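You operate a simulated robot arm through the tools that you are given. There is no shell and no other tool. Be economical: measure what you need, move in short steps, check, and stop when the job is done.

You are at the controls of a simulated robot arm. One attempt, no reset.

JOB
Put the radiant heater out of use.
Fine: switch off and watch the glow die, slide the heater lock home, try the switch on and off, then move the red mains plug from the mains socket to the plug rest.

Only the result counts: the job must be done as asked and must still hold three seconds after the hand-in. Knocking over, shifting, dropping, spilling or breaking anything else fails it.

ROBOT AND FRAMES
A 7-joint arm with a two-finger parallel gripper on a trunk, on a base that drives. Base frame: it is fixed to the floor where the robot stands at the start and does not move with it; the origin is under the middle of the robot, x ahead of it, y to its left, z up. Lengths are in m, angles in rad, forces in N, time in s.
With the tool pointing down near the work surface it reaches from about 0.1 to 0.6 m from the robot's upright axis, wherever it stands. Its first joint turns from -2.897 to 2.897 rad. Places, roughly: heater head [0.7, 0.2, 2]; heater lock [0.6, 0, 1]; heater switch lever [0.5, -0.1, 1.2]; mains socket [0.5, 0.1, 1]; plug rest [0.5, -0.1, 1]. Payload 1.57 kg.
The TCP is the grasp point between the finger pads, 0.03 m short of the fingertips. In the tool frame z runs along the fingers and y along their closing line. Largest opening 0.08 m; finger width 0.017, thickness 0.012; the body of the gripper, 0.04 by 0.082 m, starts 0.08 m behind the TCP.
Orientation is told as [roll, pitch, yaw] about the base's x, y, z axes, in that order, counted from this pose: with the fingers straight down and closing along the base's y, the tool's x points along the base's -x, its y along +y and its z along -z.

CONTROLS
- The arm moves only by the tool drive_tool. Its argument "series" is a list of rows, each an object (a shift or turn left out is 0, a gripper value left out holds the last) with "fingers": the finger opening in m, from 0 to 0.08; "linear": the shift along the base's x, y, z in m, a list of three; "turn": the turn, a rotation vector about the base's x, y, z in degrees, a list of three. In form: [{"fingers": fingers, "linear": [tx, ty, tz], "turn": [wx, wy, wz]}, ...]. A call has 1 to 20 rows; each row is the pose to reach, as a shift and turn from the pose commanded when the call began. Each row takes 0.2 s and may step no farther than 0.05 m and 0.15 rad from the row before; otherwise, or with a gripper value out of range, the whole call is refused. A pose out of reach is approached as far as the arm can. The call stops where the force on the tool passes 40 N (or 10 N more than at its start, if that is more) or the arm is blocked; 0.2 s more then pass. The fingers move at their own pace (about 0.072 m/s each) and stop on an object; they squeeze with about 41 N. The grip force told is the motor's: it shows also when the fingers shut on nothing. Time passes only in rows, and 0.2 s behind the last, so rows that repeat a pose let the fingers close. It gives the time, the measured TCP pose, the force on the tool (base axes), the opening and the grip force at its end, in the units of the frame above (readings bear some noise), with the torque about the TCP (base axes, N m) and any sound that the robot's microphone picked up, and new pictures: "show" is both (left out), scene, wrist or none.
- Cameras (640 x 400 px; columns grow to the right, rows downward): "scene" is now at [0.2567, -0.0301, 1.6047]; the picture's right is [-0.24, -0.97, 0.00], its down [-0.67, 0.16, -0.73] and it looks along [0.71, -0.17, -0.69] (base axes); focal length 268 px, centre (320, 200). "wrist" rides on the gripper at [0.072, -0.007, -0.122] in the tool frame; the picture's right is [0.09, 1.00, 0.00], its down [-0.84, 0.08, -0.54] and it looks along [-0.54, 0.05, 0.84] (tool axes); focal length 238 px, centre (320, 200). There is no depth. A picture from a camera that has moved, and an enlarged one, comes with that camera's place and axes in the base frame and with its lens. The place of the scene camera against the robot may be out by one fixed shift of up to 0.018 m in any direction.
- slide_trunk(by): slides the trunk up (or, below 0, down) by that many m; the arm and the scene camera ride with it, the base frame stays. It gives what a move gives, with no picture.
- base_move(legs): drives the robot by 1 to 6 legs, each [ahead, left, turn to the left] in m, m and rad, along the robot's own axes; the way and the turn of a leg run together, so that a leg with both is an arc; at most 1.5 m and 3.142 rad a leg. The arm and the cameras ride along, it lands a little off, and it stops where it bumps. It gives what a move gives, and a new picture of the scene camera.
- pan_tilt(pan, tilt): turns the head with the scene camera to pan (to the left, within 1.501 rad either way) and tilt (down, from -0.506 to 1.204), counted from straight ahead of the robot. It gives what a move gives, and a new picture of the scene camera.
- close_up(camera, box): a new picture of the part [left, top, right, bottom] of that camera's present view, enlarged. It takes no simulated time.
- close_job(): hands the job in; it is judged then, once.

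Go step by step. Nothing tells you exact positions but the pictures and the camera data: compare them with the known pose of the tool, close in by small moves and look again before you grip or let go. The budget is 120 turns and 260 pictures, counting those below and the enlarged ones. Unless the task says otherwise, let go and move clear before handing in.

The tools are called after ">>>" as name(argument=value, ...) on one line, values as JSON. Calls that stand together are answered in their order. drive_tool: Moves the arm, as the interface text tells. Its arguments: {"type":"object","properties":{"series":{"type":"array","items":{"type":"object","properties":{"fingers":{"type":"number"},"linear":{"type":"array","items":{"type":"number"}},"turn":{"type":"array","items":{"type":"number"}}}}},"show":{"type":"string","enum":["both","scene","wrist","none"]}},"required":["series"]} The other tools are called the same way: slide_trunk (by) slides the trunk up or down; base_move (legs) drives the base; pan_tilt (pan, tilt) turns the head that bears the scene camera; close_up (camera, box) takes an enlarged picture of a part of a camera's view; close_job () hands the job in.

At the start:

```text
clock: 0.0
ee_pos: [0.4833, -0.1149, 1.3785]
ee_rot: [0.0, -0.001, -0.001]
force: [0.6, -0.2, 0.2]
moment: [0.01, -0.01, -0.01]
finger_gap: 0.0797
grip_force: 0.1
trunk travel left (down, up): [-0.825, 0.165]
robot x, y, heading: [0.0026, -0.0045, 0.009]
head pan, tilt: [-0.239, 0.757]
```

scene: 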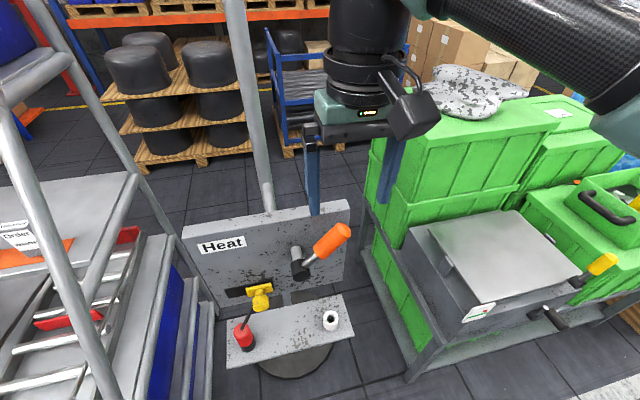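
wrist: 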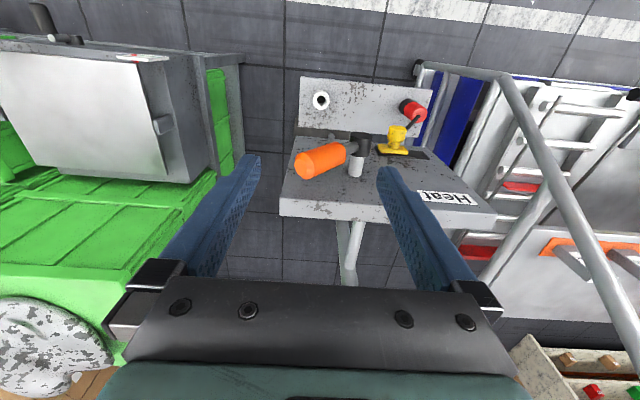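

I see the heater panel with an orange-handled lever, a yellow slide lock, the red plug in its socket on a shelf, and an empty white plug rest. First I'll take closer looks, including at the heater head.

>>> close_up(camera="scene", box=[180, 190, 370, 380])

>>> close_up(camera="wrist", box=[270, 70, 510, 220])

>>> pan_tilt(pan=0.2, tilt=-0.4)

```text
2.11 times, centred on (275, 285) of scene
camera zoom: at [0.2567, -0.0301, 1.6047], right [-0.24, -0.97, 0.0], down [-0.67, 0.16, -0.73], along [0.71, -0.17, -0.69], focal length 565 px, centre (415, 21)
```

zoom: 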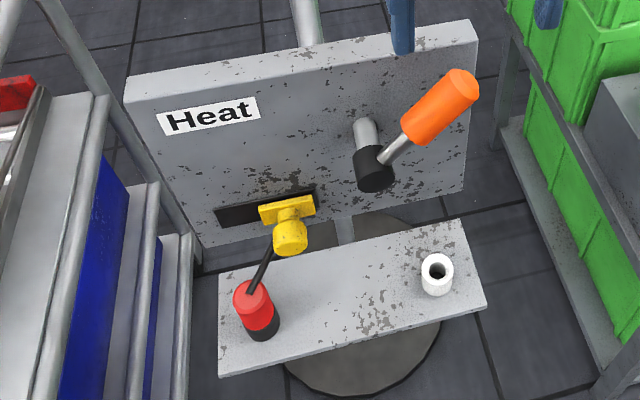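

```text
2.67 times, centred on (390, 145) of wrist
camera zoom: at [0.4099, -0.1216, 1.5004], right [-0.09, 1.0, 0.0], down [0.84, 0.08, 0.54], along [0.54, 0.05, -0.84], focal length 636 px, centre (133, 347)
```

zoom: 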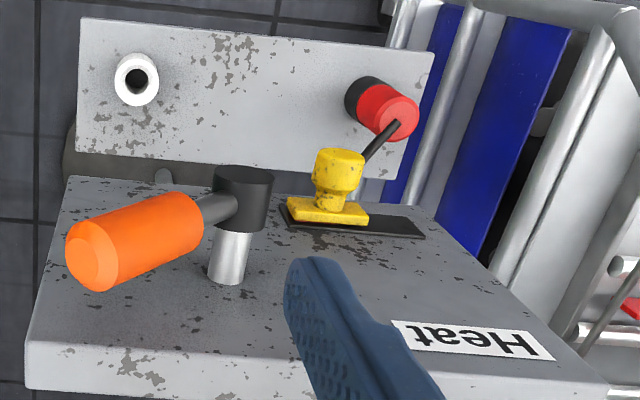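

```text
clock: 1.4
ee_pos: [0.4817, -0.1149, 1.3791]
ee_rot: [0.001, 0.0, 0.002]
force: [-0.8, -0.6, 0.0]
moment: [0.0, -0.01, 0.03]
finger_gap: 0.0799
grip_force: 0.0
trunk travel left (down, up): [-0.825, 0.165]
robot x, y, heading: [0.0006, 0.001, -0.001]
head pan, tilt: [0.201, -0.4]
camera scene: at [0.2483, 0.0041, 1.7064], right [0.2, -0.98, 0.0], down [0.38, 0.08, -0.92], along [0.9, 0.18, 0.39], focal length 268 px, centre (320, 200)
```

scene: 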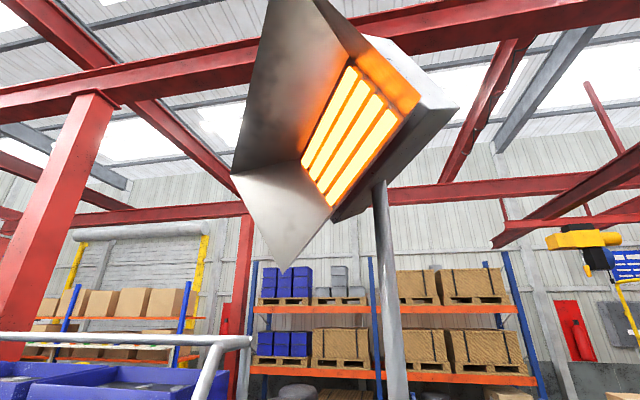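

The heater glows. By triangulation the lever hub is near [0.507,-0.056,1.185], with the handle tilted about 36° to the right and its tip near [0.512,-0.127,1.284]. I'll line the tool up along the handle, standing off.

>>> pan_tilt(pan=-0.1, tilt=0.757)

>>> drive_tool(series=[{"linear": [0.005, -0.015, 0.01], "turn": [7.2, 0, 0]}, {"linear": [0.01, -0.03, 0.01], "turn": [14.4, 0, 0]}, {"linear": [0.016, -0.045, 0.0], "turn": [21.6, 0, 0]}, {"linear": [0.022, -0.055, -0.01], "turn": [28.8, 0, 0]}, {"linear": [0.028, -0.06, -0.02], "turn": [36, 0, 0]}, {"linear": [0.028, -0.06, -0.02], "turn": [36, 0, 0]}])

```text
clock: 2.7
ee_pos: [0.4827, -0.1141, 1.3784]
ee_rot: [0.0, -0.001, -0.001]
force: [0.7, -0.4, 0.2]
moment: [0.01, 0.02, -0.03]
finger_gap: 0.08
grip_force: 0.0
trunk travel left (down, up): [-0.825, 0.165]
robot x, y, heading: [-0.0025, -0.0029, -0.002]
head pan, tilt: [-0.099, 0.757]
camera scene: at [0.2587, -0.0187, 1.6048], right [-0.1, -1.0, 0.0], down [-0.68, 0.07, -0.73], along [0.72, -0.07, -0.69], focal length 268 px, centre (320, 200)
```

scene: 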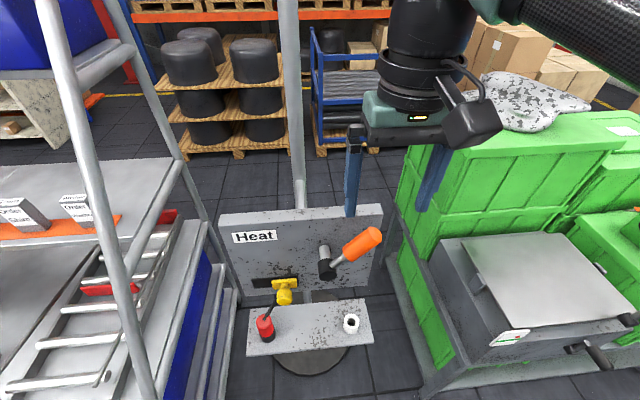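

```text
clock: 4.1
ee_pos: [0.5083, -0.176, 1.3597]
ee_rot: [0.631, 0.0, -0.001]
force: [0.8, 0.2, 1.0]
moment: [-0.04, 0.02, 0.02]
finger_gap: 0.0802
grip_force: 0.0
trunk travel left (down, up): [-0.825, 0.165]
robot x, y, heading: [0.003, 0.001, 0.006]
head pan, tilt: [-0.099, 0.757]
camera scene: at [0.2584, -0.0185, 1.6048], right [-0.1, -1.0, 0.0], down [-0.68, 0.07, -0.73], along [0.72, -0.07, -0.69], focal length 268 px, centre (320, 200)
camera wrist: at [0.4372, -0.2526, 1.4536], right [-0.09, 0.8, 0.59], down [0.84, -0.26, 0.48], along [0.54, 0.54, -0.65], focal length 238 px, centre (320, 200)
```

scene: 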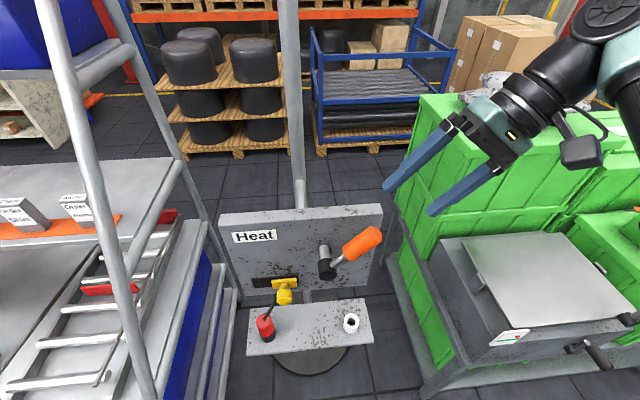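
wrist: 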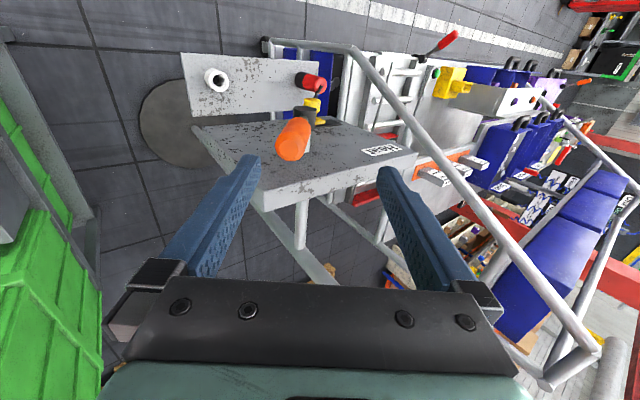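

The tool is roughly aligned; I'll zoom in to refine where the handle lies.

>>> close_up(camera="wrist", box=[220, 60, 380, 180])

>>> close_up(camera="scene", box=[210, 190, 410, 370])

```text
3.33 times, centred on (300, 120) of wrist
camera zoom: at [0.4372, -0.2526, 1.4536], right [-0.09, 0.8, 0.59], down [0.84, -0.26, 0.48], along [0.54, 0.54, -0.65], focal length 794 px, centre (387, 467)
```

zoom: 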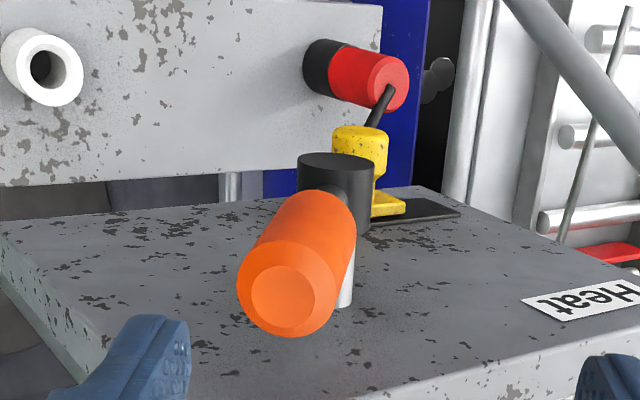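

```text
2.22 times, centred on (310, 280) of scene
camera zoom: at [0.2584, -0.0185, 1.6048], right [-0.1, -1.0, 0.0], down [-0.68, 0.07, -0.73], along [0.72, -0.07, -0.69], focal length 597 px, centre (342, 22)
```

zoom: 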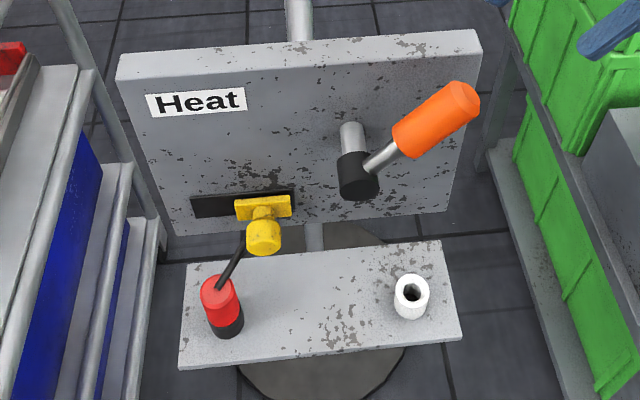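

Re-triangulating from the two wrist views puts the hub at about [0.533,-0.051,1.154] and the handle tip at [0.534,-0.126,1.24], tilted 41°. I'll realign before advancing.

>>> drive_tool(series=[{"linear": [0.012, -0.003, -0.027], "turn": [2.5, 0, 0]}, {"linear": [0.025, -0.006, -0.055], "turn": [5, 0, 0]}, {"linear": [0.025, -0.006, -0.055], "turn": [5, 0, 0]}])

```text
clock: 4.9
ee_pos: [0.5349, -0.1825, 1.3037]
ee_rot: [0.714, 0.002, -0.001]
force: [-0.4, 0.6, 0.1]
moment: [0.01, -0.02, 0.0]
finger_gap: 0.0801
grip_force: 0.0
trunk travel left (down, up): [-0.825, 0.165]
robot x, y, heading: [0.0026, -0.0019, 0.004]
head pan, tilt: [-0.099, 0.757]
camera scene: at [0.2581, -0.0187, 1.6048], right [-0.1, -1.0, 0.0], down [-0.68, 0.07, -0.73], along [0.72, -0.07, -0.69], focal length 268 px, centre (320, 200)
camera wrist: at [0.462, -0.2671, 1.392], right [-0.09, 0.75, 0.65], down [0.84, -0.3, 0.46], along [0.54, 0.59, -0.6], focal length 238 px, centre (320, 200)
```

scene: 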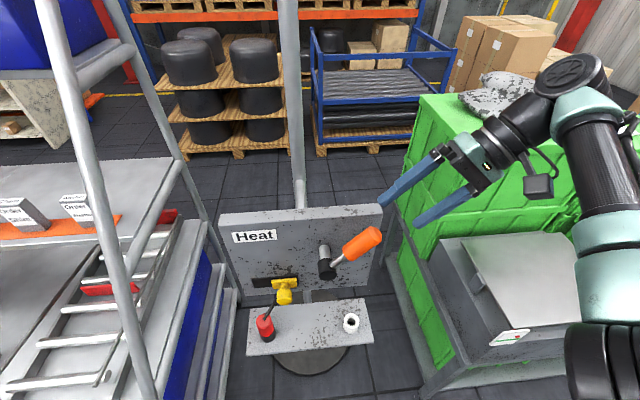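
wrist: 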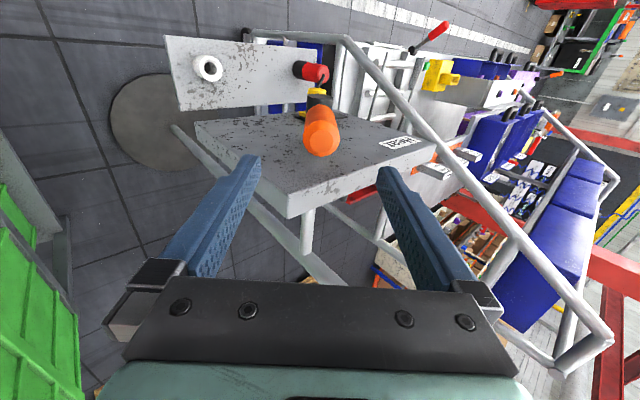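

The handle is now centred on the tool axis. I'll advance along it to straddle the handle.

>>> drive_tool(series=[{"linear": [0, 0.0229, -0.0264]}, {"linear": [0, 0.0458, -0.0528]}, {"linear": [0, 0.066, -0.076]}, {"linear": [0, 0.066, -0.076]}])

```text
clock: 5.9
ee_pos: [0.5351, -0.1128, 1.2284]
ee_rot: [0.715, 0.0, 0.0]
force: [0.6, 0.2, -0.6]
moment: [0.01, 0.01, 0.05]
finger_gap: 0.0799
grip_force: 0.1
trunk travel left (down, up): [-0.825, 0.165]
robot x, y, heading: [-0.002, 0.0034, -0.001]
head pan, tilt: [-0.099, 0.757]
camera scene: at [0.2584, -0.019, 1.6048], right [-0.1, -1.0, 0.0], down [-0.68, 0.07, -0.73], along [0.72, -0.07, -0.69], focal length 268 px, centre (320, 200)
camera wrist: at [0.4628, -0.1982, 1.3156], right [-0.09, 0.75, 0.65], down [0.84, -0.3, 0.46], along [0.54, 0.59, -0.6], focal length 238 px, centre (320, 200)
```

scene: 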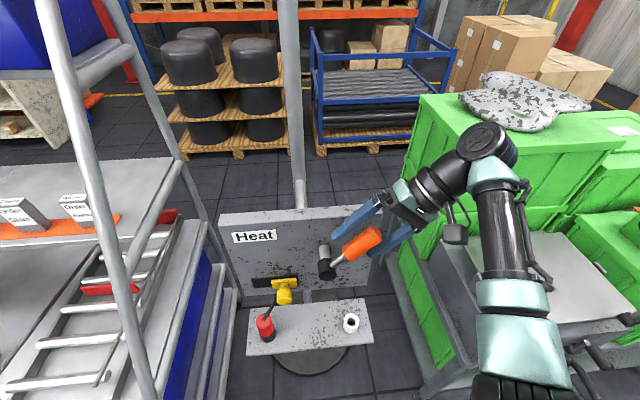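
wrist: 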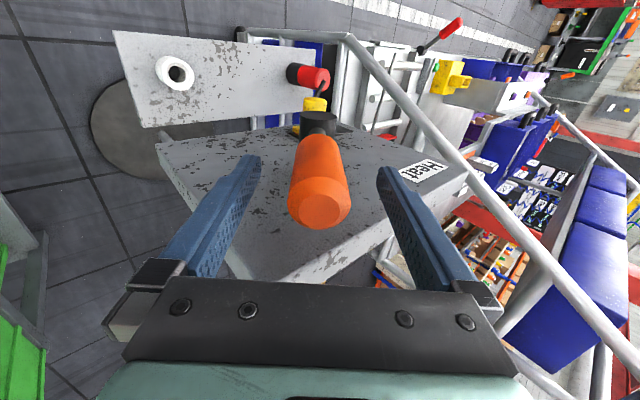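

The handle sits between the pads. I'll close to a loose cage and swing the lever left about its hub in an arc, stopping on force.

>>> drive_tool(series=[{"fingers": 0.042}, {"fingers": 0.042}, {"linear": [0, 0.0108, 0.0081], "turn": [-8, 0, 0]}, {"linear": [0, 0.0226, 0.0147], "turn": [-16, 0, 0]}, {"linear": [0, 0.0353, 0.0195], "turn": [-24, 0, 0]}, {"linear": [0, 0.0485, 0.0226], "turn": [-32, 0, 0]}, {"linear": [0, 0.0485, 0.0226], "turn": [-32, 0, 0]}])

```text
clock: 7.0
ee_pos: [0.5367, -0.1023, 1.2306]
ee_rot: [0.43, 0.023, -0.02]
force: [10.7, -19.6, -20.0]
moment: [0.84, -0.31, 0.43]
finger_gap: 0.0645
grip_force: 13.4
trunk travel left (down, up): [-0.825, 0.165]
robot x, y, heading: [0.0019, 0.0019, -0.005]
head pan, tilt: [-0.099, 0.757]
stopped in row 5: the force on the tool passed its limit at 64 N (the readings are from after the stop); the commanded pose is now the measured one
camera scene: at [0.2633, -0.0242, 1.6037], right [-0.1, -0.99, 0.0], down [-0.69, 0.07, -0.72], along [0.72, -0.07, -0.69], focal length 268 px, centre (320, 200)
camera wrist: at [0.4652, -0.1586, 1.3408], right [-0.06, 0.91, 0.42], down [0.84, -0.17, 0.51], along [0.53, 0.38, -0.75], focal length 238 px, centre (320, 200)
```

scene: 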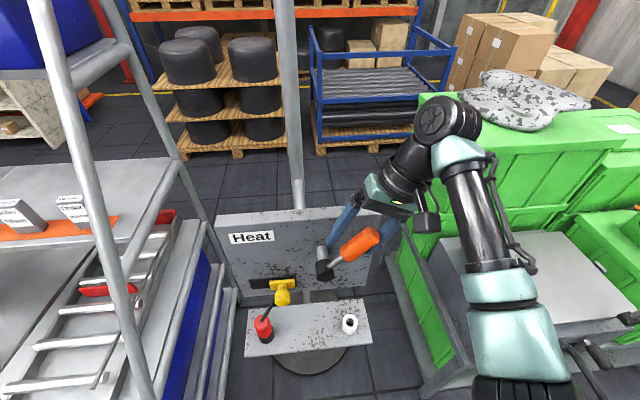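
wrist: 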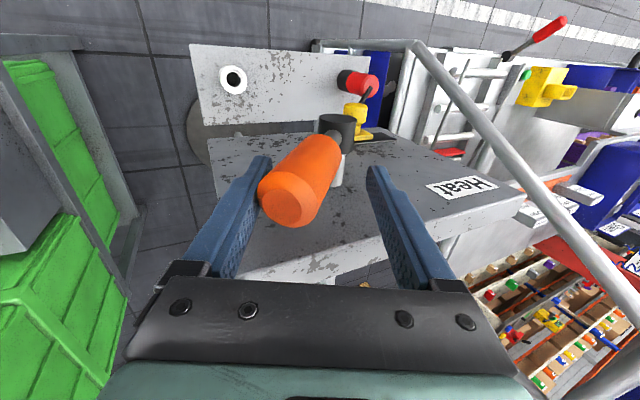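

The lever didn't budge leftwards (end stop), so off must be the other way. I'll realign with the handle and try the arc to the right and down, in part.

>>> drive_tool(series=[{"linear": [-0.001, -0.004, -0.001], "turn": [5.5, -0.5, 0.4], "fingers": 0.065}, {"linear": [-0.001, -0.008, -0.002], "turn": [11, -1, 0.8], "fingers": 0.065}, {"linear": [-0.002, -0.012, -0.003], "turn": [16.4, -1.3, 1.1], "fingers": 0.05}, {"linear": [-0.002, -0.012, -0.003], "turn": [16.4, -1.3, 1.1], "fingers": 0.045}, {"linear": [-0.002, -0.012, -0.003], "turn": [16.4, -1.3, 1.1], "fingers": 0.042}])

>>> drive_tool(series=[{"linear": [0, -0.0096, -0.0096], "turn": [8, 0, 0]}, {"linear": [0, -0.0177, -0.0204], "turn": [16, 0, 0]}, {"linear": [0, -0.0243, -0.0322], "turn": [24, 0, 0]}])

```text
clock: 8.2
ee_pos: [0.5298, -0.1073, 1.2313]
ee_rot: [0.719, -0.006, 0.01]
force: [1.1, -4.8, -4.6]
moment: [-0.15, 0.01, 0.01]
finger_gap: 0.0476
grip_force: 3.3
trunk travel left (down, up): [-0.825, 0.165]
robot x, y, heading: [0.003, 0.0017, -0.005]
head pan, tilt: [-0.099, 0.757]
camera scene: at [0.2591, -0.0203, 1.6046], right [-0.1, -0.99, 0.0], down [-0.68, 0.07, -0.73], along [0.72, -0.07, -0.69], focal length 268 px, centre (320, 200)
camera wrist: at [0.4587, -0.194, 1.3182], right [-0.1, 0.75, 0.65], down [0.84, -0.29, 0.46], along [0.54, 0.6, -0.6], focal length 238 px, centre (320, 200)
```

scene: 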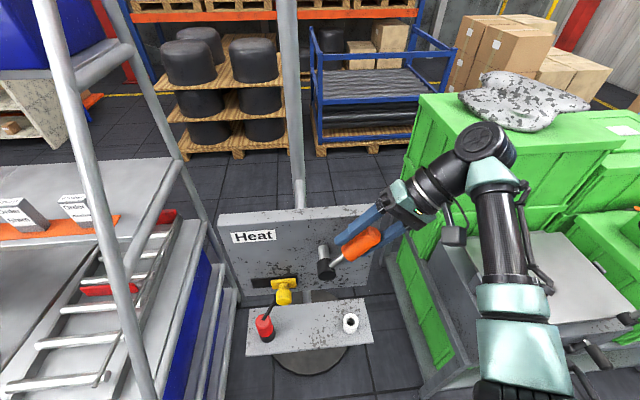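
wrist: 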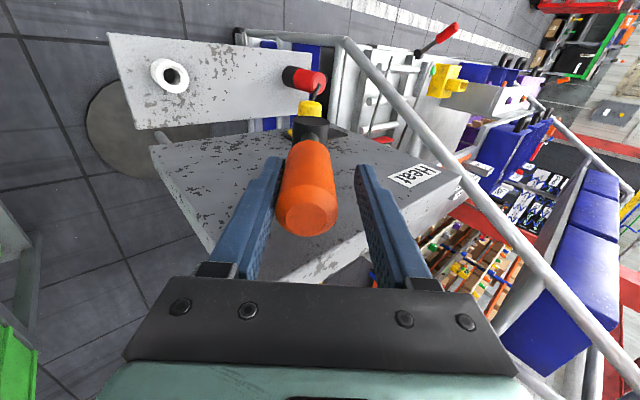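

```text
clock: 9.0
ee_pos: [0.53, -0.1318, 1.2006]
ee_rot: [1.136, -0.014, 0.007]
force: [-0.4, -0.2, 0.1]
moment: [-0.04, -0.05, -0.03]
finger_gap: 0.0434
grip_force: 0.8
trunk travel left (down, up): [-0.825, 0.165]
robot x, y, heading: [-0.002, 0.004, 0.0]
head pan, tilt: [-0.099, 0.757]
camera scene: at [0.2587, -0.0192, 1.6047], right [-0.1, -0.99, 0.0], down [-0.68, 0.07, -0.73], along [0.72, -0.07, -0.69], focal length 268 px, centre (320, 200)
camera wrist: at [0.4585, -0.246, 1.2447], right [-0.11, 0.42, 0.9], down [0.84, -0.45, 0.31], along [0.54, 0.79, -0.3], focal length 238 px, centre (320, 200)
```

scene: 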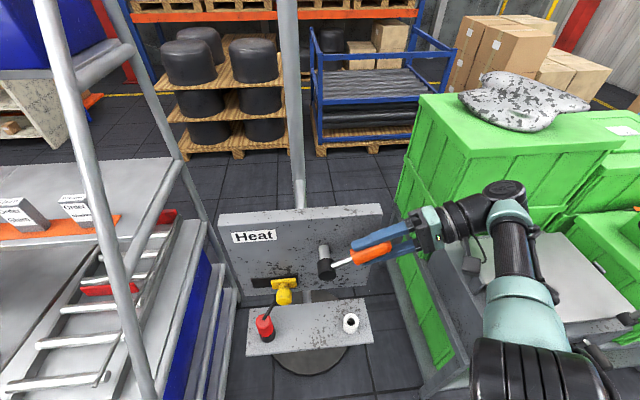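
wrist: 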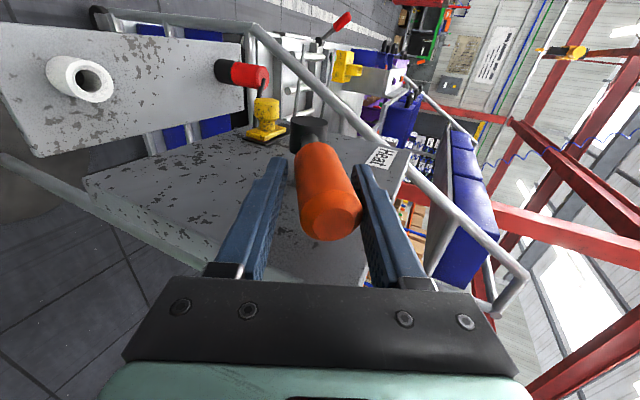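

The lever follows to the right. I'll continue the arc a bit and watch clearance to the cart on the right.

>>> drive_tool(series=[{"linear": [0, -0.0058, -0.0123], "turn": [8, 0, 0]}, {"linear": [0, -0.0094, -0.0252], "turn": [16, 0, 0]}])

```text
clock: 9.6
ee_pos: [0.4905, -0.1074, 1.1942]
ee_rot: [1.415, -0.014, 0.007]
force: [-0.5, 0.0, -0.4]
moment: [0.01, -0.01, 0.0]
finger_gap: 0.042
grip_force: 0.0
out of reach, approached as far as the arm can: row 1, 2
trunk travel left (down, up): [-0.825, 0.165]
robot x, y, heading: [-0.0002, -0.002, -0.001]
head pan, tilt: [-0.099, 0.757]
camera scene: at [0.2562, -0.0179, 1.6052], right [-0.1, -0.99, 0.0], down [-0.68, 0.07, -0.73], along [0.72, -0.07, -0.69], focal length 268 px, centre (320, 200)
camera wrist: at [0.4193, -0.2295, 1.205], right [-0.11, 0.15, 0.98], down [0.84, -0.52, 0.17], along [0.54, 0.84, -0.07], focal length 238 px, centre (320, 200)
```

scene: 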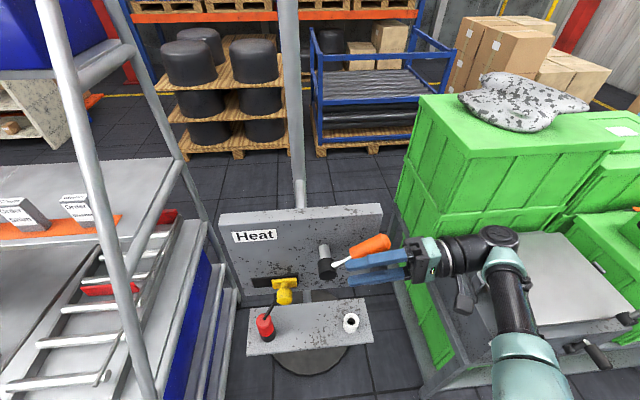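
wrist: 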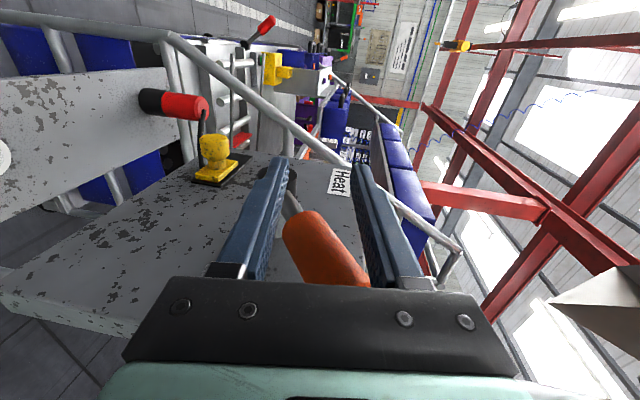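

The tool slipped out forward of the handle at its reach limit; the lever stays where I left it (about 60°). A forward-pointing tool with the fingers closing vertically will suit better, so I'll back the base 0.12 m and then yaw the tool to point ahead.

>>> base_move(legs=[[-0.12, 0, 0]])

>>> drive_tool(series=[{"turn": [0, 0, -8]}, {"turn": [0, 0, -16]}, {"turn": [0, 0, -24]}, {"turn": [0, 0, -32]}, {"turn": [0, 0, -40]}, {"turn": [0, 0, -48]}, {"turn": [0, 0, -56]}, {"turn": [0, 0, -64]}, {"turn": [0, 0, -72]}, {"turn": [0, 0, -80]}, {"turn": [0, 0, -88]}, {"turn": [0, 0, -90]}])

```text
clock: 10.8
ee_pos: [0.3787, -0.1102, 1.1924]
ee_rot: [1.414, -0.013, 0.002]
force: [0.0, 0.4, 0.3]
moment: [-0.02, -0.03, 0.01]
finger_gap: 0.0423
grip_force: 0.0
trunk travel left (down, up): [-0.825, 0.165]
robot x, y, heading: [-0.1113, -0.0029, -0.001]
head pan, tilt: [-0.099, 0.757]
camera scene: at [0.1451, -0.0195, 1.6046], right [-0.1, -0.99, 0.0], down [-0.68, 0.07, -0.73], along [0.72, -0.07, -0.69], focal length 268 px, centre (320, 200)
```

scene: 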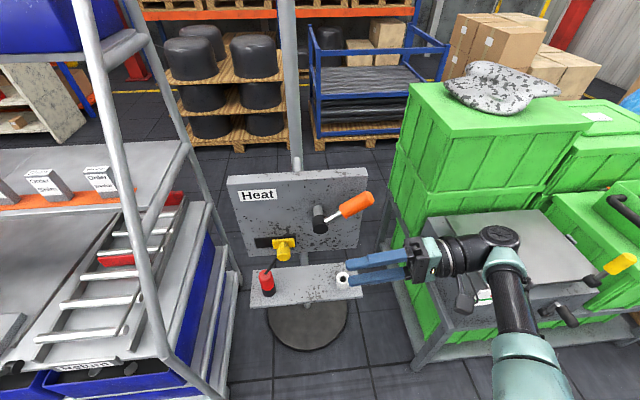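

```text
clock: 13.4
ee_pos: [0.3778, -0.1089, 1.1925]
ee_rot: [1.416, -0.01, -1.571]
force: [0.2, 0.0, 0.1]
moment: [-0.01, -0.05, 0.01]
finger_gap: 0.0421
grip_force: 0.0
trunk travel left (down, up): [-0.825, 0.165]
robot x, y, heading: [-0.1135, 0.0012, -0.003]
head pan, tilt: [-0.099, 0.757]
camera scene: at [0.1444, -0.0196, 1.6047], right [-0.1, -0.99, 0.0], down [-0.68, 0.07, -0.73], along [0.72, -0.07, -0.69], focal length 268 px, centre (320, 200)
camera wrist: at [0.257, -0.0374, 1.2039], right [0.15, 0.1, 0.98], down [-0.52, -0.83, 0.17], along [0.84, -0.54, -0.07], focal length 238 px, centre (320, 200)
```

scene: 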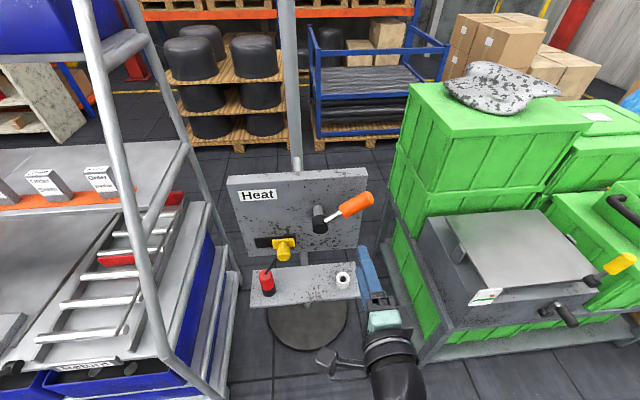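
wrist: 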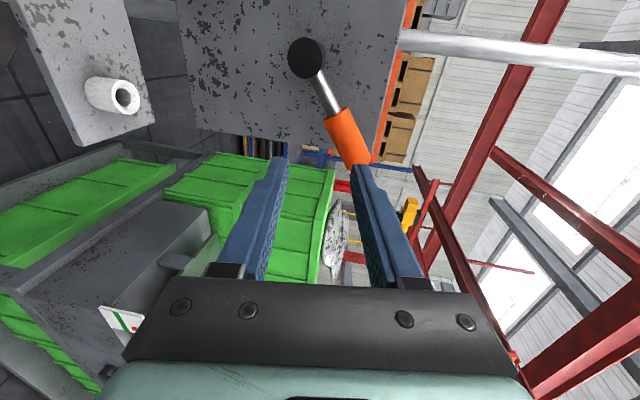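

The tool now points forward at the lever, which sits at roughly 63°. I'll open the fingers and move in to cage the handle from above and below.

>>> drive_tool(series=[{"linear": [0, -0.009, 0.002], "fingers": 0.08}, {"linear": [0.0, -0.017, 0.004], "fingers": 0.08}, {"linear": [0.04, -0.017, 0.004]}, {"linear": [0.08, -0.017, 0.004]}, {"linear": [0.12, -0.017, 0.004]}, {"linear": [0.145, -0.017, 0.004]}, {"linear": [0.145, -0.017, 0.004]}])

```text
clock: 15.0
ee_pos: [0.5225, -0.1263, 1.1997]
ee_rot: [1.415, -0.013, -1.57]
force: [-0.8, 0.4, -0.4]
moment: [-0.04, 0.0, 0.01]
finger_gap: 0.0802
grip_force: 0.0
trunk travel left (down, up): [-0.825, 0.165]
robot x, y, heading: [-0.115, -0.0024, -0.002]
head pan, tilt: [-0.099, 0.757]
camera scene: at [0.144, -0.0194, 1.6048], right [-0.1, -0.99, 0.0], down [-0.68, 0.07, -0.73], along [0.72, -0.07, -0.69], focal length 268 px, centre (320, 200)
camera wrist: at [0.402, -0.0544, 1.2108], right [0.15, 0.1, 0.98], down [-0.52, -0.84, 0.17], along [0.84, -0.54, -0.07], focal length 238 px, centre (320, 200)
```

scene: 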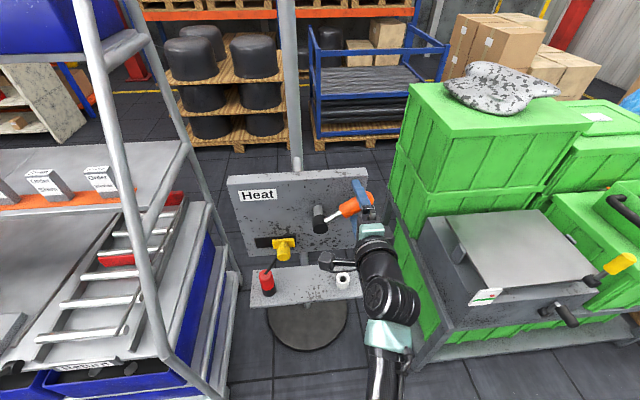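
wrist: 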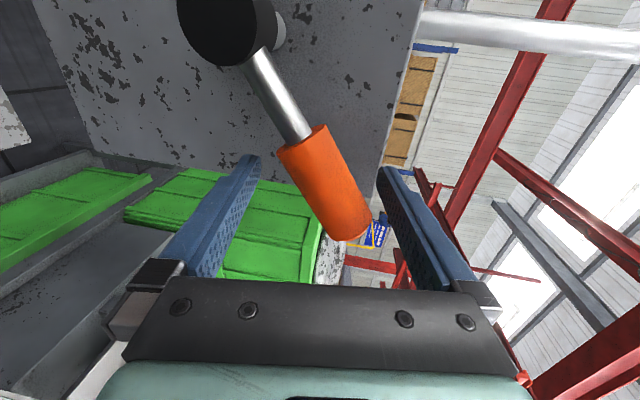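

The handle is centred between the pads. I'll bring the lever down along its arc.

>>> drive_tool(series=[{"linear": [0, -0.005, -0.01]}, {"linear": [0, -0.009, -0.021]}, {"linear": [0, -0.011, -0.032]}, {"linear": [0, -0.012, -0.0435]}, {"linear": [0, -0.011, -0.055]}, {"linear": [0, -0.009, -0.066]}, {"linear": [0, -0.009, -0.066]}])

```text
clock: 16.6
ee_pos: [0.5223, -0.1343, 1.1312]
ee_rot: [1.412, -0.014, -1.569]
force: [-1.1, -0.7, -0.2]
moment: [0.01, -0.01, 0.04]
finger_gap: 0.0803
grip_force: 0.0
trunk travel left (down, up): [-0.825, 0.165]
robot x, y, heading: [-0.1159, -0.0008, -0.003]
head pan, tilt: [-0.099, 0.757]
camera scene: at [0.1443, -0.0195, 1.6047], right [-0.1, -0.99, 0.0], down [-0.68, 0.07, -0.73], along [0.72, -0.07, -0.69], focal length 268 px, centre (320, 200)
camera wrist: at [0.402, -0.0635, 1.1419], right [0.16, 0.1, 0.98], down [-0.52, -0.84, 0.17], along [0.84, -0.54, -0.08], focal length 238 px, centre (320, 200)
```

scene: 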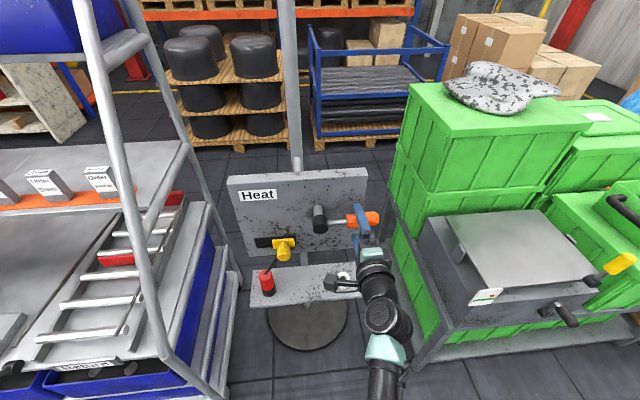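
wrist: 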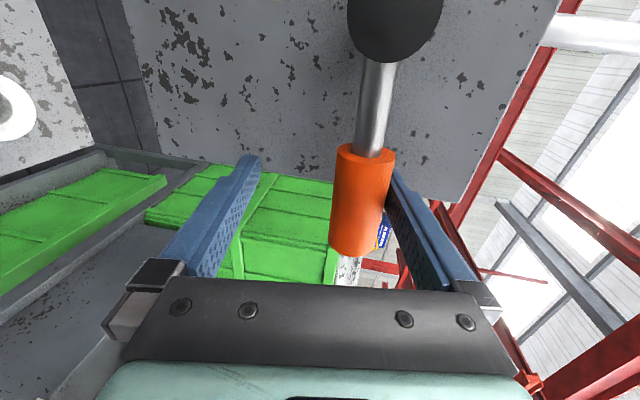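

The lever is just past horizontal and moving easily. I'll continue down.

>>> drive_tool(series=[{"linear": [0, 0.004, -0.011]}, {"linear": [0, 0.009, -0.022]}, {"linear": [0, 0.016, -0.032]}, {"linear": [0, 0.023, -0.041]}, {"linear": [0, 0.03, -0.049]}, {"linear": [0, 0.03, -0.049]}])

```text
clock: 17.3
ee_pos: [0.5278, -0.1342, 1.1264]
ee_rot: [1.452, -0.015, -1.59]
force: [-4.1, -0.8, 7.3]
moment: [0.13, -0.19, 0.08]
finger_gap: 0.0802
grip_force: 0.0
trunk travel left (down, up): [-0.825, 0.165]
robot x, y, heading: [-0.1136, -0.0005, -0.007]
head pan, tilt: [-0.099, 0.757]
stopped in row 3: the force on the tool passed its limit at 44 N (the readings are from after the stop); the commanded pose is now the measured one
camera scene: at [0.1436, -0.0189, 1.6047], right [-0.1, -0.99, 0.0], down [-0.68, 0.07, -0.73], along [0.72, -0.08, -0.69], focal length 268 px, centre (320, 200)
camera wrist: at [0.4065, -0.0606, 1.1324], right [0.12, 0.11, 0.99], down [-0.54, -0.83, 0.15], along [0.83, -0.55, -0.04], focal length 238 px, centre (320, 200)
```

scene: 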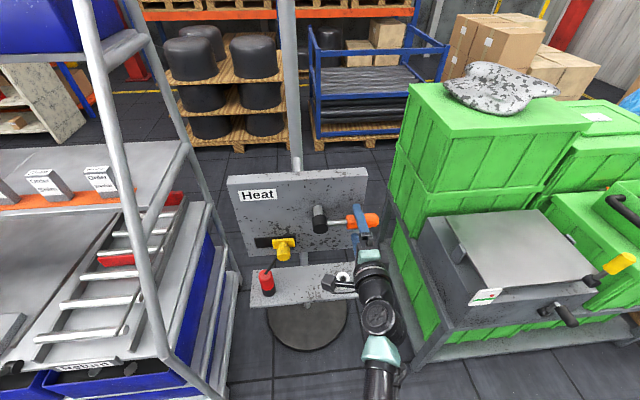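
wrist: 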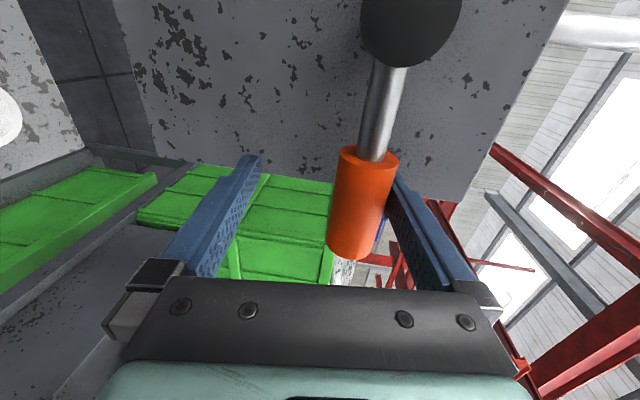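

An end stop was reached with the lever near horizontal. I'll ease off the contact and look at the heater head.

>>> drive_tool(series=[{"linear": [-0.003, 0, 0.006]}], show="none")

>>> pan_tilt(pan=0.2, tilt=-0.4)

```text
clock: 17.7
ee_pos: [0.5226, -0.133, 1.1283]
ee_rot: [1.446, -0.015, -1.584]
force: [-0.4, -0.3, -0.1]
moment: [-0.02, 0.02, 0.03]
finger_gap: 0.0799
grip_force: 0.1
trunk travel left (down, up): [-0.825, 0.165]
robot x, y, heading: [-0.1117, 0.0012, -0.007]
head pan, tilt: [-0.099, 0.757]
```

```text
clock: 19.1
ee_pos: [0.5244, -0.1331, 1.1289]
ee_rot: [1.447, -0.018, -1.586]
force: [0.5, -1.1, -0.5]
moment: [0.03, 0.01, 0.01]
finger_gap: 0.08
grip_force: 0.0
trunk travel left (down, up): [-0.825, 0.165]
robot x, y, heading: [-0.1158, 0.0008, -0.001]
head pan, tilt: [0.201, -0.4]
camera scene: at [0.1343, 0.003, 1.7064], right [0.2, -0.98, 0.0], down [0.38, 0.08, -0.92], along [0.9, 0.18, 0.39], focal length 268 px, centre (320, 200)
```

scene: 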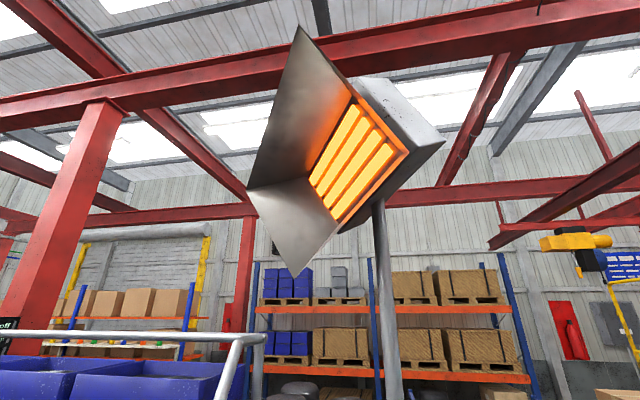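

The glow looks dimmer (orange rather than bright yellow), so it seems to be fading. I'll wait and watch.

>>> drive_tool(series=[{}, {}, {}, {}, {}, {}, {}, {}, {}, {}, {}, {}, {}, {}, {}], show="scene")

```text
clock: 22.3
ee_pos: [0.5233, -0.134, 1.1291]
ee_rot: [1.447, -0.014, -1.585]
force: [-0.7, 0.0, 0.2]
moment: [0.01, 0.0, 0.01]
finger_gap: 0.0799
grip_force: 0.1
trunk travel left (down, up): [-0.825, 0.165]
robot x, y, heading: [-0.1151, -0.0023, -0.005]
head pan, tilt: [0.201, -0.4]
camera scene: at [0.1341, 0.0031, 1.7065], right [0.2, -0.98, 0.0], down [0.38, 0.08, -0.92], along [0.9, 0.18, 0.39], focal length 268 px, centre (320, 200)
```

scene: 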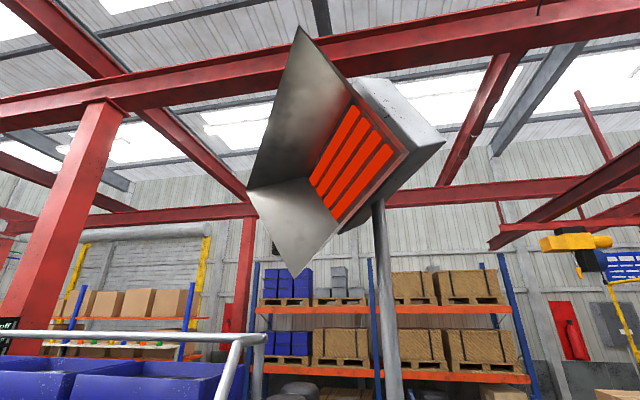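

It is dying to red. I'll keep watching.

>>> drive_tool(series=[{}, {}, {}, {}, {}, {}, {}, {}, {}, {}, {}, {}, {}, {}, {}, {}, {}, {}, {}, {}], show="scene")

```text
clock: 26.5
ee_pos: [0.5231, -0.1335, 1.1292]
ee_rot: [1.446, -0.013, -1.586]
force: [0.0, 0.8, -0.1]
moment: [0.0, -0.02, 0.03]
finger_gap: 0.0798
grip_force: 0.1
trunk travel left (down, up): [-0.825, 0.165]
robot x, y, heading: [-0.1157, -0.0001, -0.002]
head pan, tilt: [0.201, -0.4]
camera scene: at [0.1341, 0.0031, 1.7065], right [0.2, -0.98, 0.0], down [0.38, 0.08, -0.92], along [0.9, 0.18, 0.39], focal length 268 px, centre (320, 200)
```

scene: 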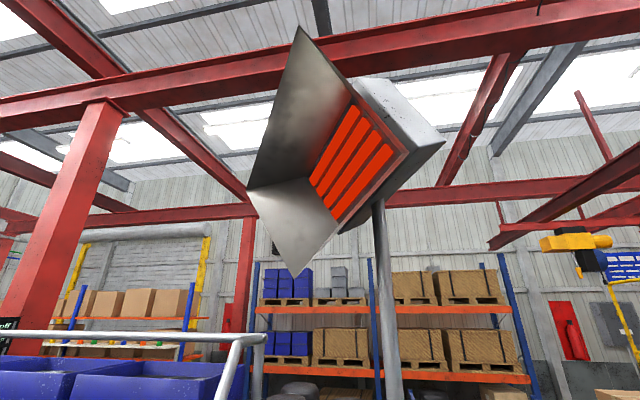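

Still red with no obvious change over 4 s. I'll wait longer and compare.

>>> drive_tool(series=[{}, {}, {}, {}, {}, {}, {}, {}, {}, {}, {}, {}, {}, {}, {}, {}, {}, {}, {}, {}], show="none")

>>> drive_tool(series=[{}, {}, {}, {}, {}, {}, {}, {}, {}, {}, {}, {}, {}, {}, {}, {}, {}, {}, {}, {}], show="scene")

```text
clock: 30.7
ee_pos: [0.5236, -0.133, 1.129]
ee_rot: [1.447, -0.012, -1.586]
force: [-0.1, -0.8, 0.1]
moment: [0.01, 0.01, -0.01]
finger_gap: 0.0802
grip_force: 0.0
trunk travel left (down, up): [-0.825, 0.165]
robot x, y, heading: [-0.1143, -0.0021, -0.005]
head pan, tilt: [0.201, -0.4]
```

```text
clock: 34.9
ee_pos: [0.5236, -0.1341, 1.1291]
ee_rot: [1.447, -0.015, -1.584]
force: [0.4, -0.6, -0.1]
moment: [-0.02, 0.0, 0.02]
finger_gap: 0.08
grip_force: 0.0
trunk travel left (down, up): [-0.825, 0.165]
robot x, y, heading: [-0.1135, -0.0025, -0.006]
head pan, tilt: [0.201, -0.4]
camera scene: at [0.1341, 0.0031, 1.7065], right [0.2, -0.98, 0.0], down [0.38, 0.08, -0.92], along [0.9, 0.18, 0.39], focal length 268 px, centre (320, 200)
```

scene: 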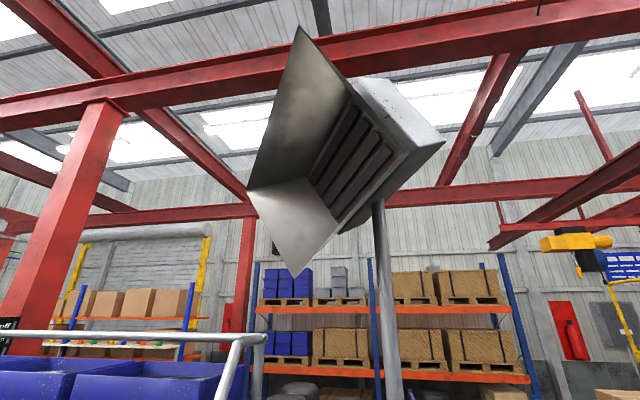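

The glow has died; the elements are dark. Next comes the lock: I'll back the tool off and move in front of the yellow knob.

>>> drive_tool(series=[{"linear": [-0.04, 0, 0]}, {"linear": [-0.08, 0, 0]}, {"linear": [-0.12, 0, 0]}, {"linear": [-0.14, 0.03, -0.01]}, {"linear": [-0.14, 0.07, -0.03]}, {"linear": [-0.14, 0.11, -0.05]}, {"linear": [-0.14, 0.14, -0.065]}, {"linear": [-0.14, 0.14, -0.065]}], show="wrist")

>>> pan_tilt(pan=0.0, tilt=0.8)

```text
clock: 36.7
ee_pos: [0.3841, 0.0054, 1.0625]
ee_rot: [1.447, -0.012, -1.585]
force: [-0.8, 0.2, -0.4]
moment: [0.02, 0.01, 0.03]
finger_gap: 0.0801
grip_force: 0.0
trunk travel left (down, up): [-0.825, 0.165]
robot x, y, heading: [-0.1156, 0.0007, 0.001]
head pan, tilt: [0.201, -0.4]
camera wrist: at [0.2647, 0.0798, 1.0703], right [0.12, 0.1, 0.99], down [-0.54, -0.83, 0.16], along [0.83, -0.55, -0.05], focal length 238 px, centre (320, 200)
```

wrist: 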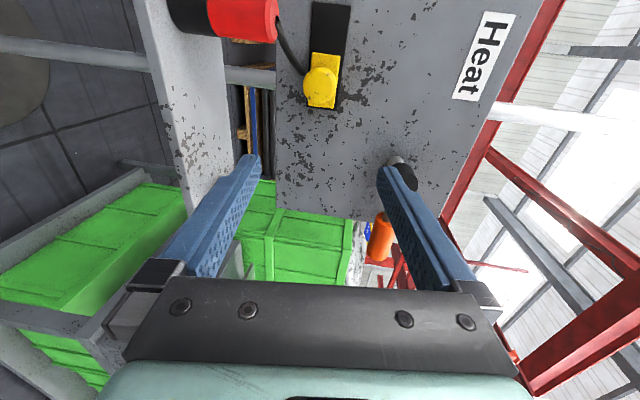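

```text
clock: 38.1
ee_pos: [0.3851, 0.0051, 1.0625]
ee_rot: [1.445, -0.014, -1.584]
force: [0.3, 0.1, 0.1]
moment: [-0.02, 0.03, -0.02]
finger_gap: 0.08
grip_force: 0.1
trunk travel left (down, up): [-0.825, 0.165]
robot x, y, heading: [-0.1158, -0.0022, -0.009]
head pan, tilt: [0.0, 0.799]
camera scene: at [0.1431, -0.0115, 1.6014], right [0.0, -1.0, 0.0], down [-0.72, 0.0, -0.7], along [0.7, 0.0, -0.72], focal length 268 px, centre (320, 200)
```

scene: 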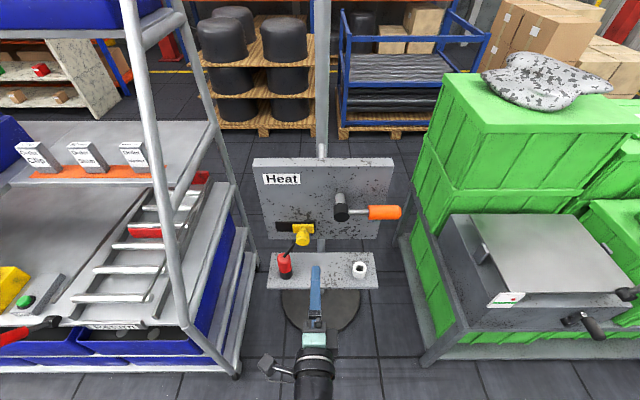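

The knob's face is near [0.535,0.045,1.038], and the free slot lies to its left. I'll close the fingers, go in beside the knob on its right side, and push it left.

>>> drive_tool(series=[{"linear": [0, -0.004, -0.01], "fingers": 0}, {"linear": [0, -0.008, -0.022], "fingers": 0}, {"linear": [0.04, -0.008, -0.022], "fingers": 0}, {"linear": [0.08, -0.008, -0.022], "fingers": 0}, {"linear": [0.11, -0.008, -0.022]}, {"linear": [0.125, -0.008, -0.022]}, {"linear": [0.125, -0.008, -0.022]}])

>>> close_up(camera="scene", box=[230, 150, 410, 310])

```text
clock: 39.7
ee_pos: [0.5111, 0.0003, 1.0415]
ee_rot: [1.447, -0.015, -1.584]
force: [0.5, 0.9, 0.2]
moment: [-0.01, 0.0, -0.04]
finger_gap: 0.0001
grip_force: 21.1
trunk travel left (down, up): [-0.825, 0.165]
robot x, y, heading: [-0.1159, 0.0019, -0.005]
head pan, tilt: [0.0, 0.799]
camera scene: at [0.1428, -0.0116, 1.6014], right [0.0, -1.0, 0.0], down [-0.72, 0.0, -0.7], along [0.7, 0.0, -0.72], focal length 268 px, centre (320, 200)
camera wrist: at [0.3898, 0.0742, 1.0486], right [0.12, 0.1, 0.99], down [-0.54, -0.83, 0.16], along [0.83, -0.55, -0.05], focal length 238 px, centre (320, 200)
```

scene: 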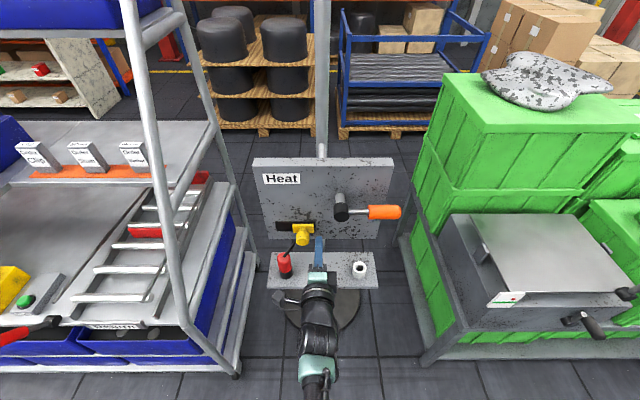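
wrist: 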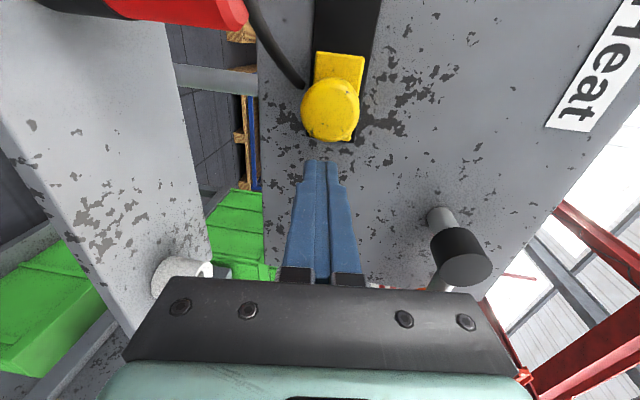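

```text
2.50 times, centred on (320, 230) of scene
camera zoom: at [0.1428, -0.0116, 1.6014], right [0.0, -1.0, 0.0], down [-0.72, 0.0, -0.7], along [0.7, 0.0, -0.72], focal length 671 px, centre (320, 125)
```

zoom: 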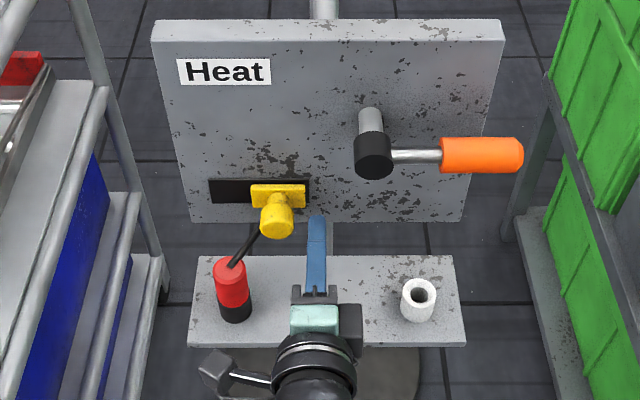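

The closed fingers sit to the right of the knob at about the right height. I'll go in slightly and push left until the stop.

>>> drive_tool(series=[{"linear": [0.008, 0, 0.004]}, {"linear": [0.015, 0, 0.004]}, {"linear": [0.015, 0.008, 0.004]}, {"linear": [0.015, 0.016, 0.004]}, {"linear": [0.015, 0.024, 0.004]}, {"linear": [0.015, 0.032, 0.004]}, {"linear": [0.015, 0.04, 0.004]}])

```text
clock: 41.3
ee_pos: [0.5259, 0.0382, 1.0461]
ee_rot: [1.446, -0.015, -1.584]
force: [0.3, 0.1, -1.2]
moment: [0.0, 0.03, -0.02]
finger_gap: 0.0003
grip_force: 21.4
trunk travel left (down, up): [-0.825, 0.165]
robot x, y, heading: [-0.117, 0.0004, -0.001]
head pan, tilt: [0.0, 0.799]
camera scene: at [0.1431, -0.0115, 1.6013], right [0.0, -1.0, 0.0], down [-0.72, 0.0, -0.7], along [0.7, 0.0, -0.72], focal length 268 px, centre (320, 200)
camera wrist: at [0.4041, 0.1117, 1.0531], right [0.12, 0.11, 0.99], down [-0.54, -0.83, 0.16], along [0.83, -0.55, -0.05], focal length 238 px, centre (320, 200)
```

scene: 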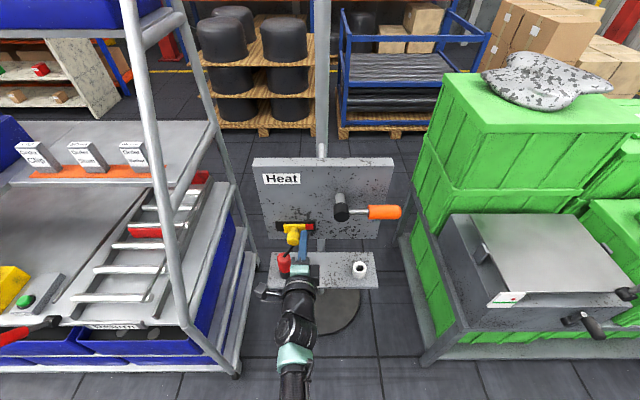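
wrist: 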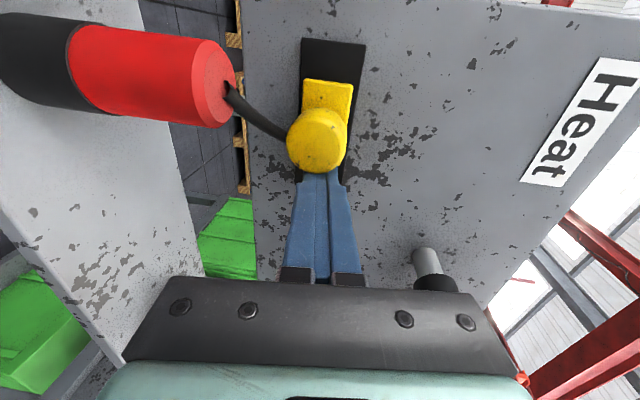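

The lock slides left and a red strip shows at the right. I'll continue to the end stop.

>>> drive_tool(series=[{"linear": [0, 0.006, 0]}, {"linear": [0, 0.012, 0]}, {"linear": [0, 0.018, 0]}, {"linear": [0, 0.024, 0]}, {"linear": [0, 0.03, 0]}])

>>> close_up(camera="scene", box=[230, 150, 410, 310])

```text
clock: 42.5
ee_pos: [0.5253, 0.0593, 1.0482]
ee_rot: [1.45, -0.01, -1.604]
force: [3.7, -23.1, 3.1]
moment: [-0.11, -0.1, -0.6]
finger_gap: 0.0003
grip_force: 21.1
trunk travel left (down, up): [-0.825, 0.165]
robot x, y, heading: [-0.1135, 0.0028, -0.005]
head pan, tilt: [0.0, 0.799]
camera scene: at [0.1432, -0.0162, 1.6013], right [0.0, -1.0, 0.0], down [-0.72, 0.01, -0.7], along [0.7, 0.0, -0.72], focal length 268 px, centre (320, 200)
camera wrist: at [0.4049, 0.1337, 1.0535], right [0.12, 0.1, 0.99], down [-0.56, -0.82, 0.15], along [0.82, -0.57, -0.04], focal length 238 px, centre (320, 200)
```

scene: 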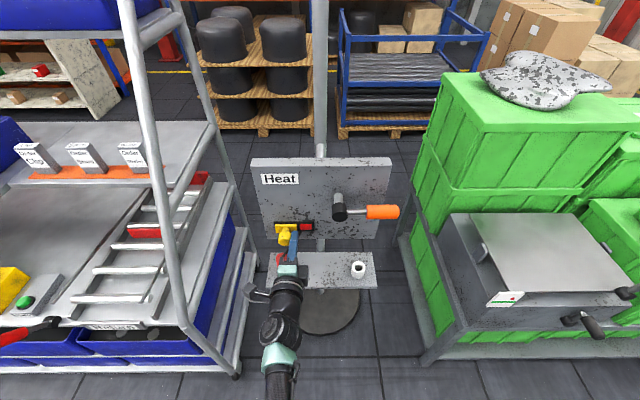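
wrist: 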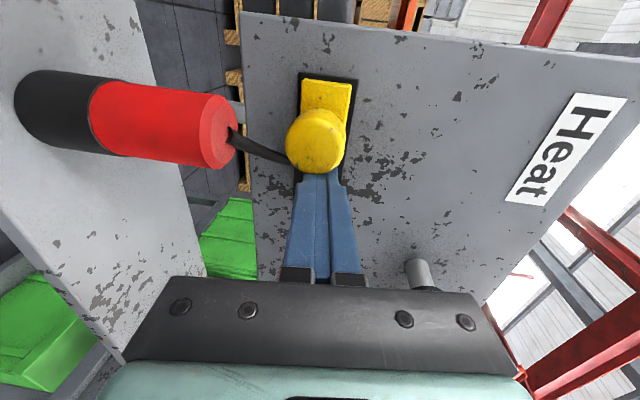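

```text
2.50 times, centred on (320, 230) of scene
camera zoom: at [0.1432, -0.0162, 1.6013], right [0.0, -1.0, 0.0], down [-0.72, 0.01, -0.7], along [0.7, 0.0, -0.72], focal length 671 px, centre (320, 125)
```

zoom: 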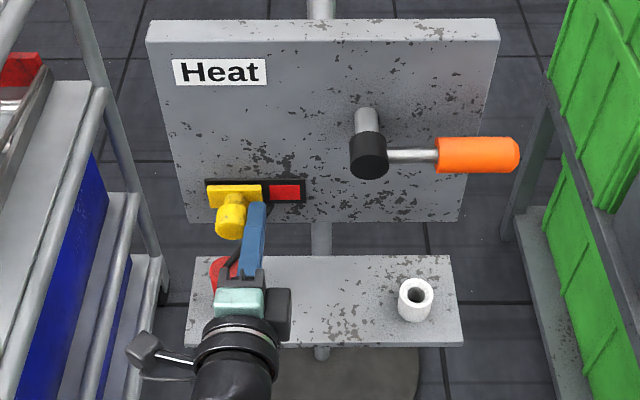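

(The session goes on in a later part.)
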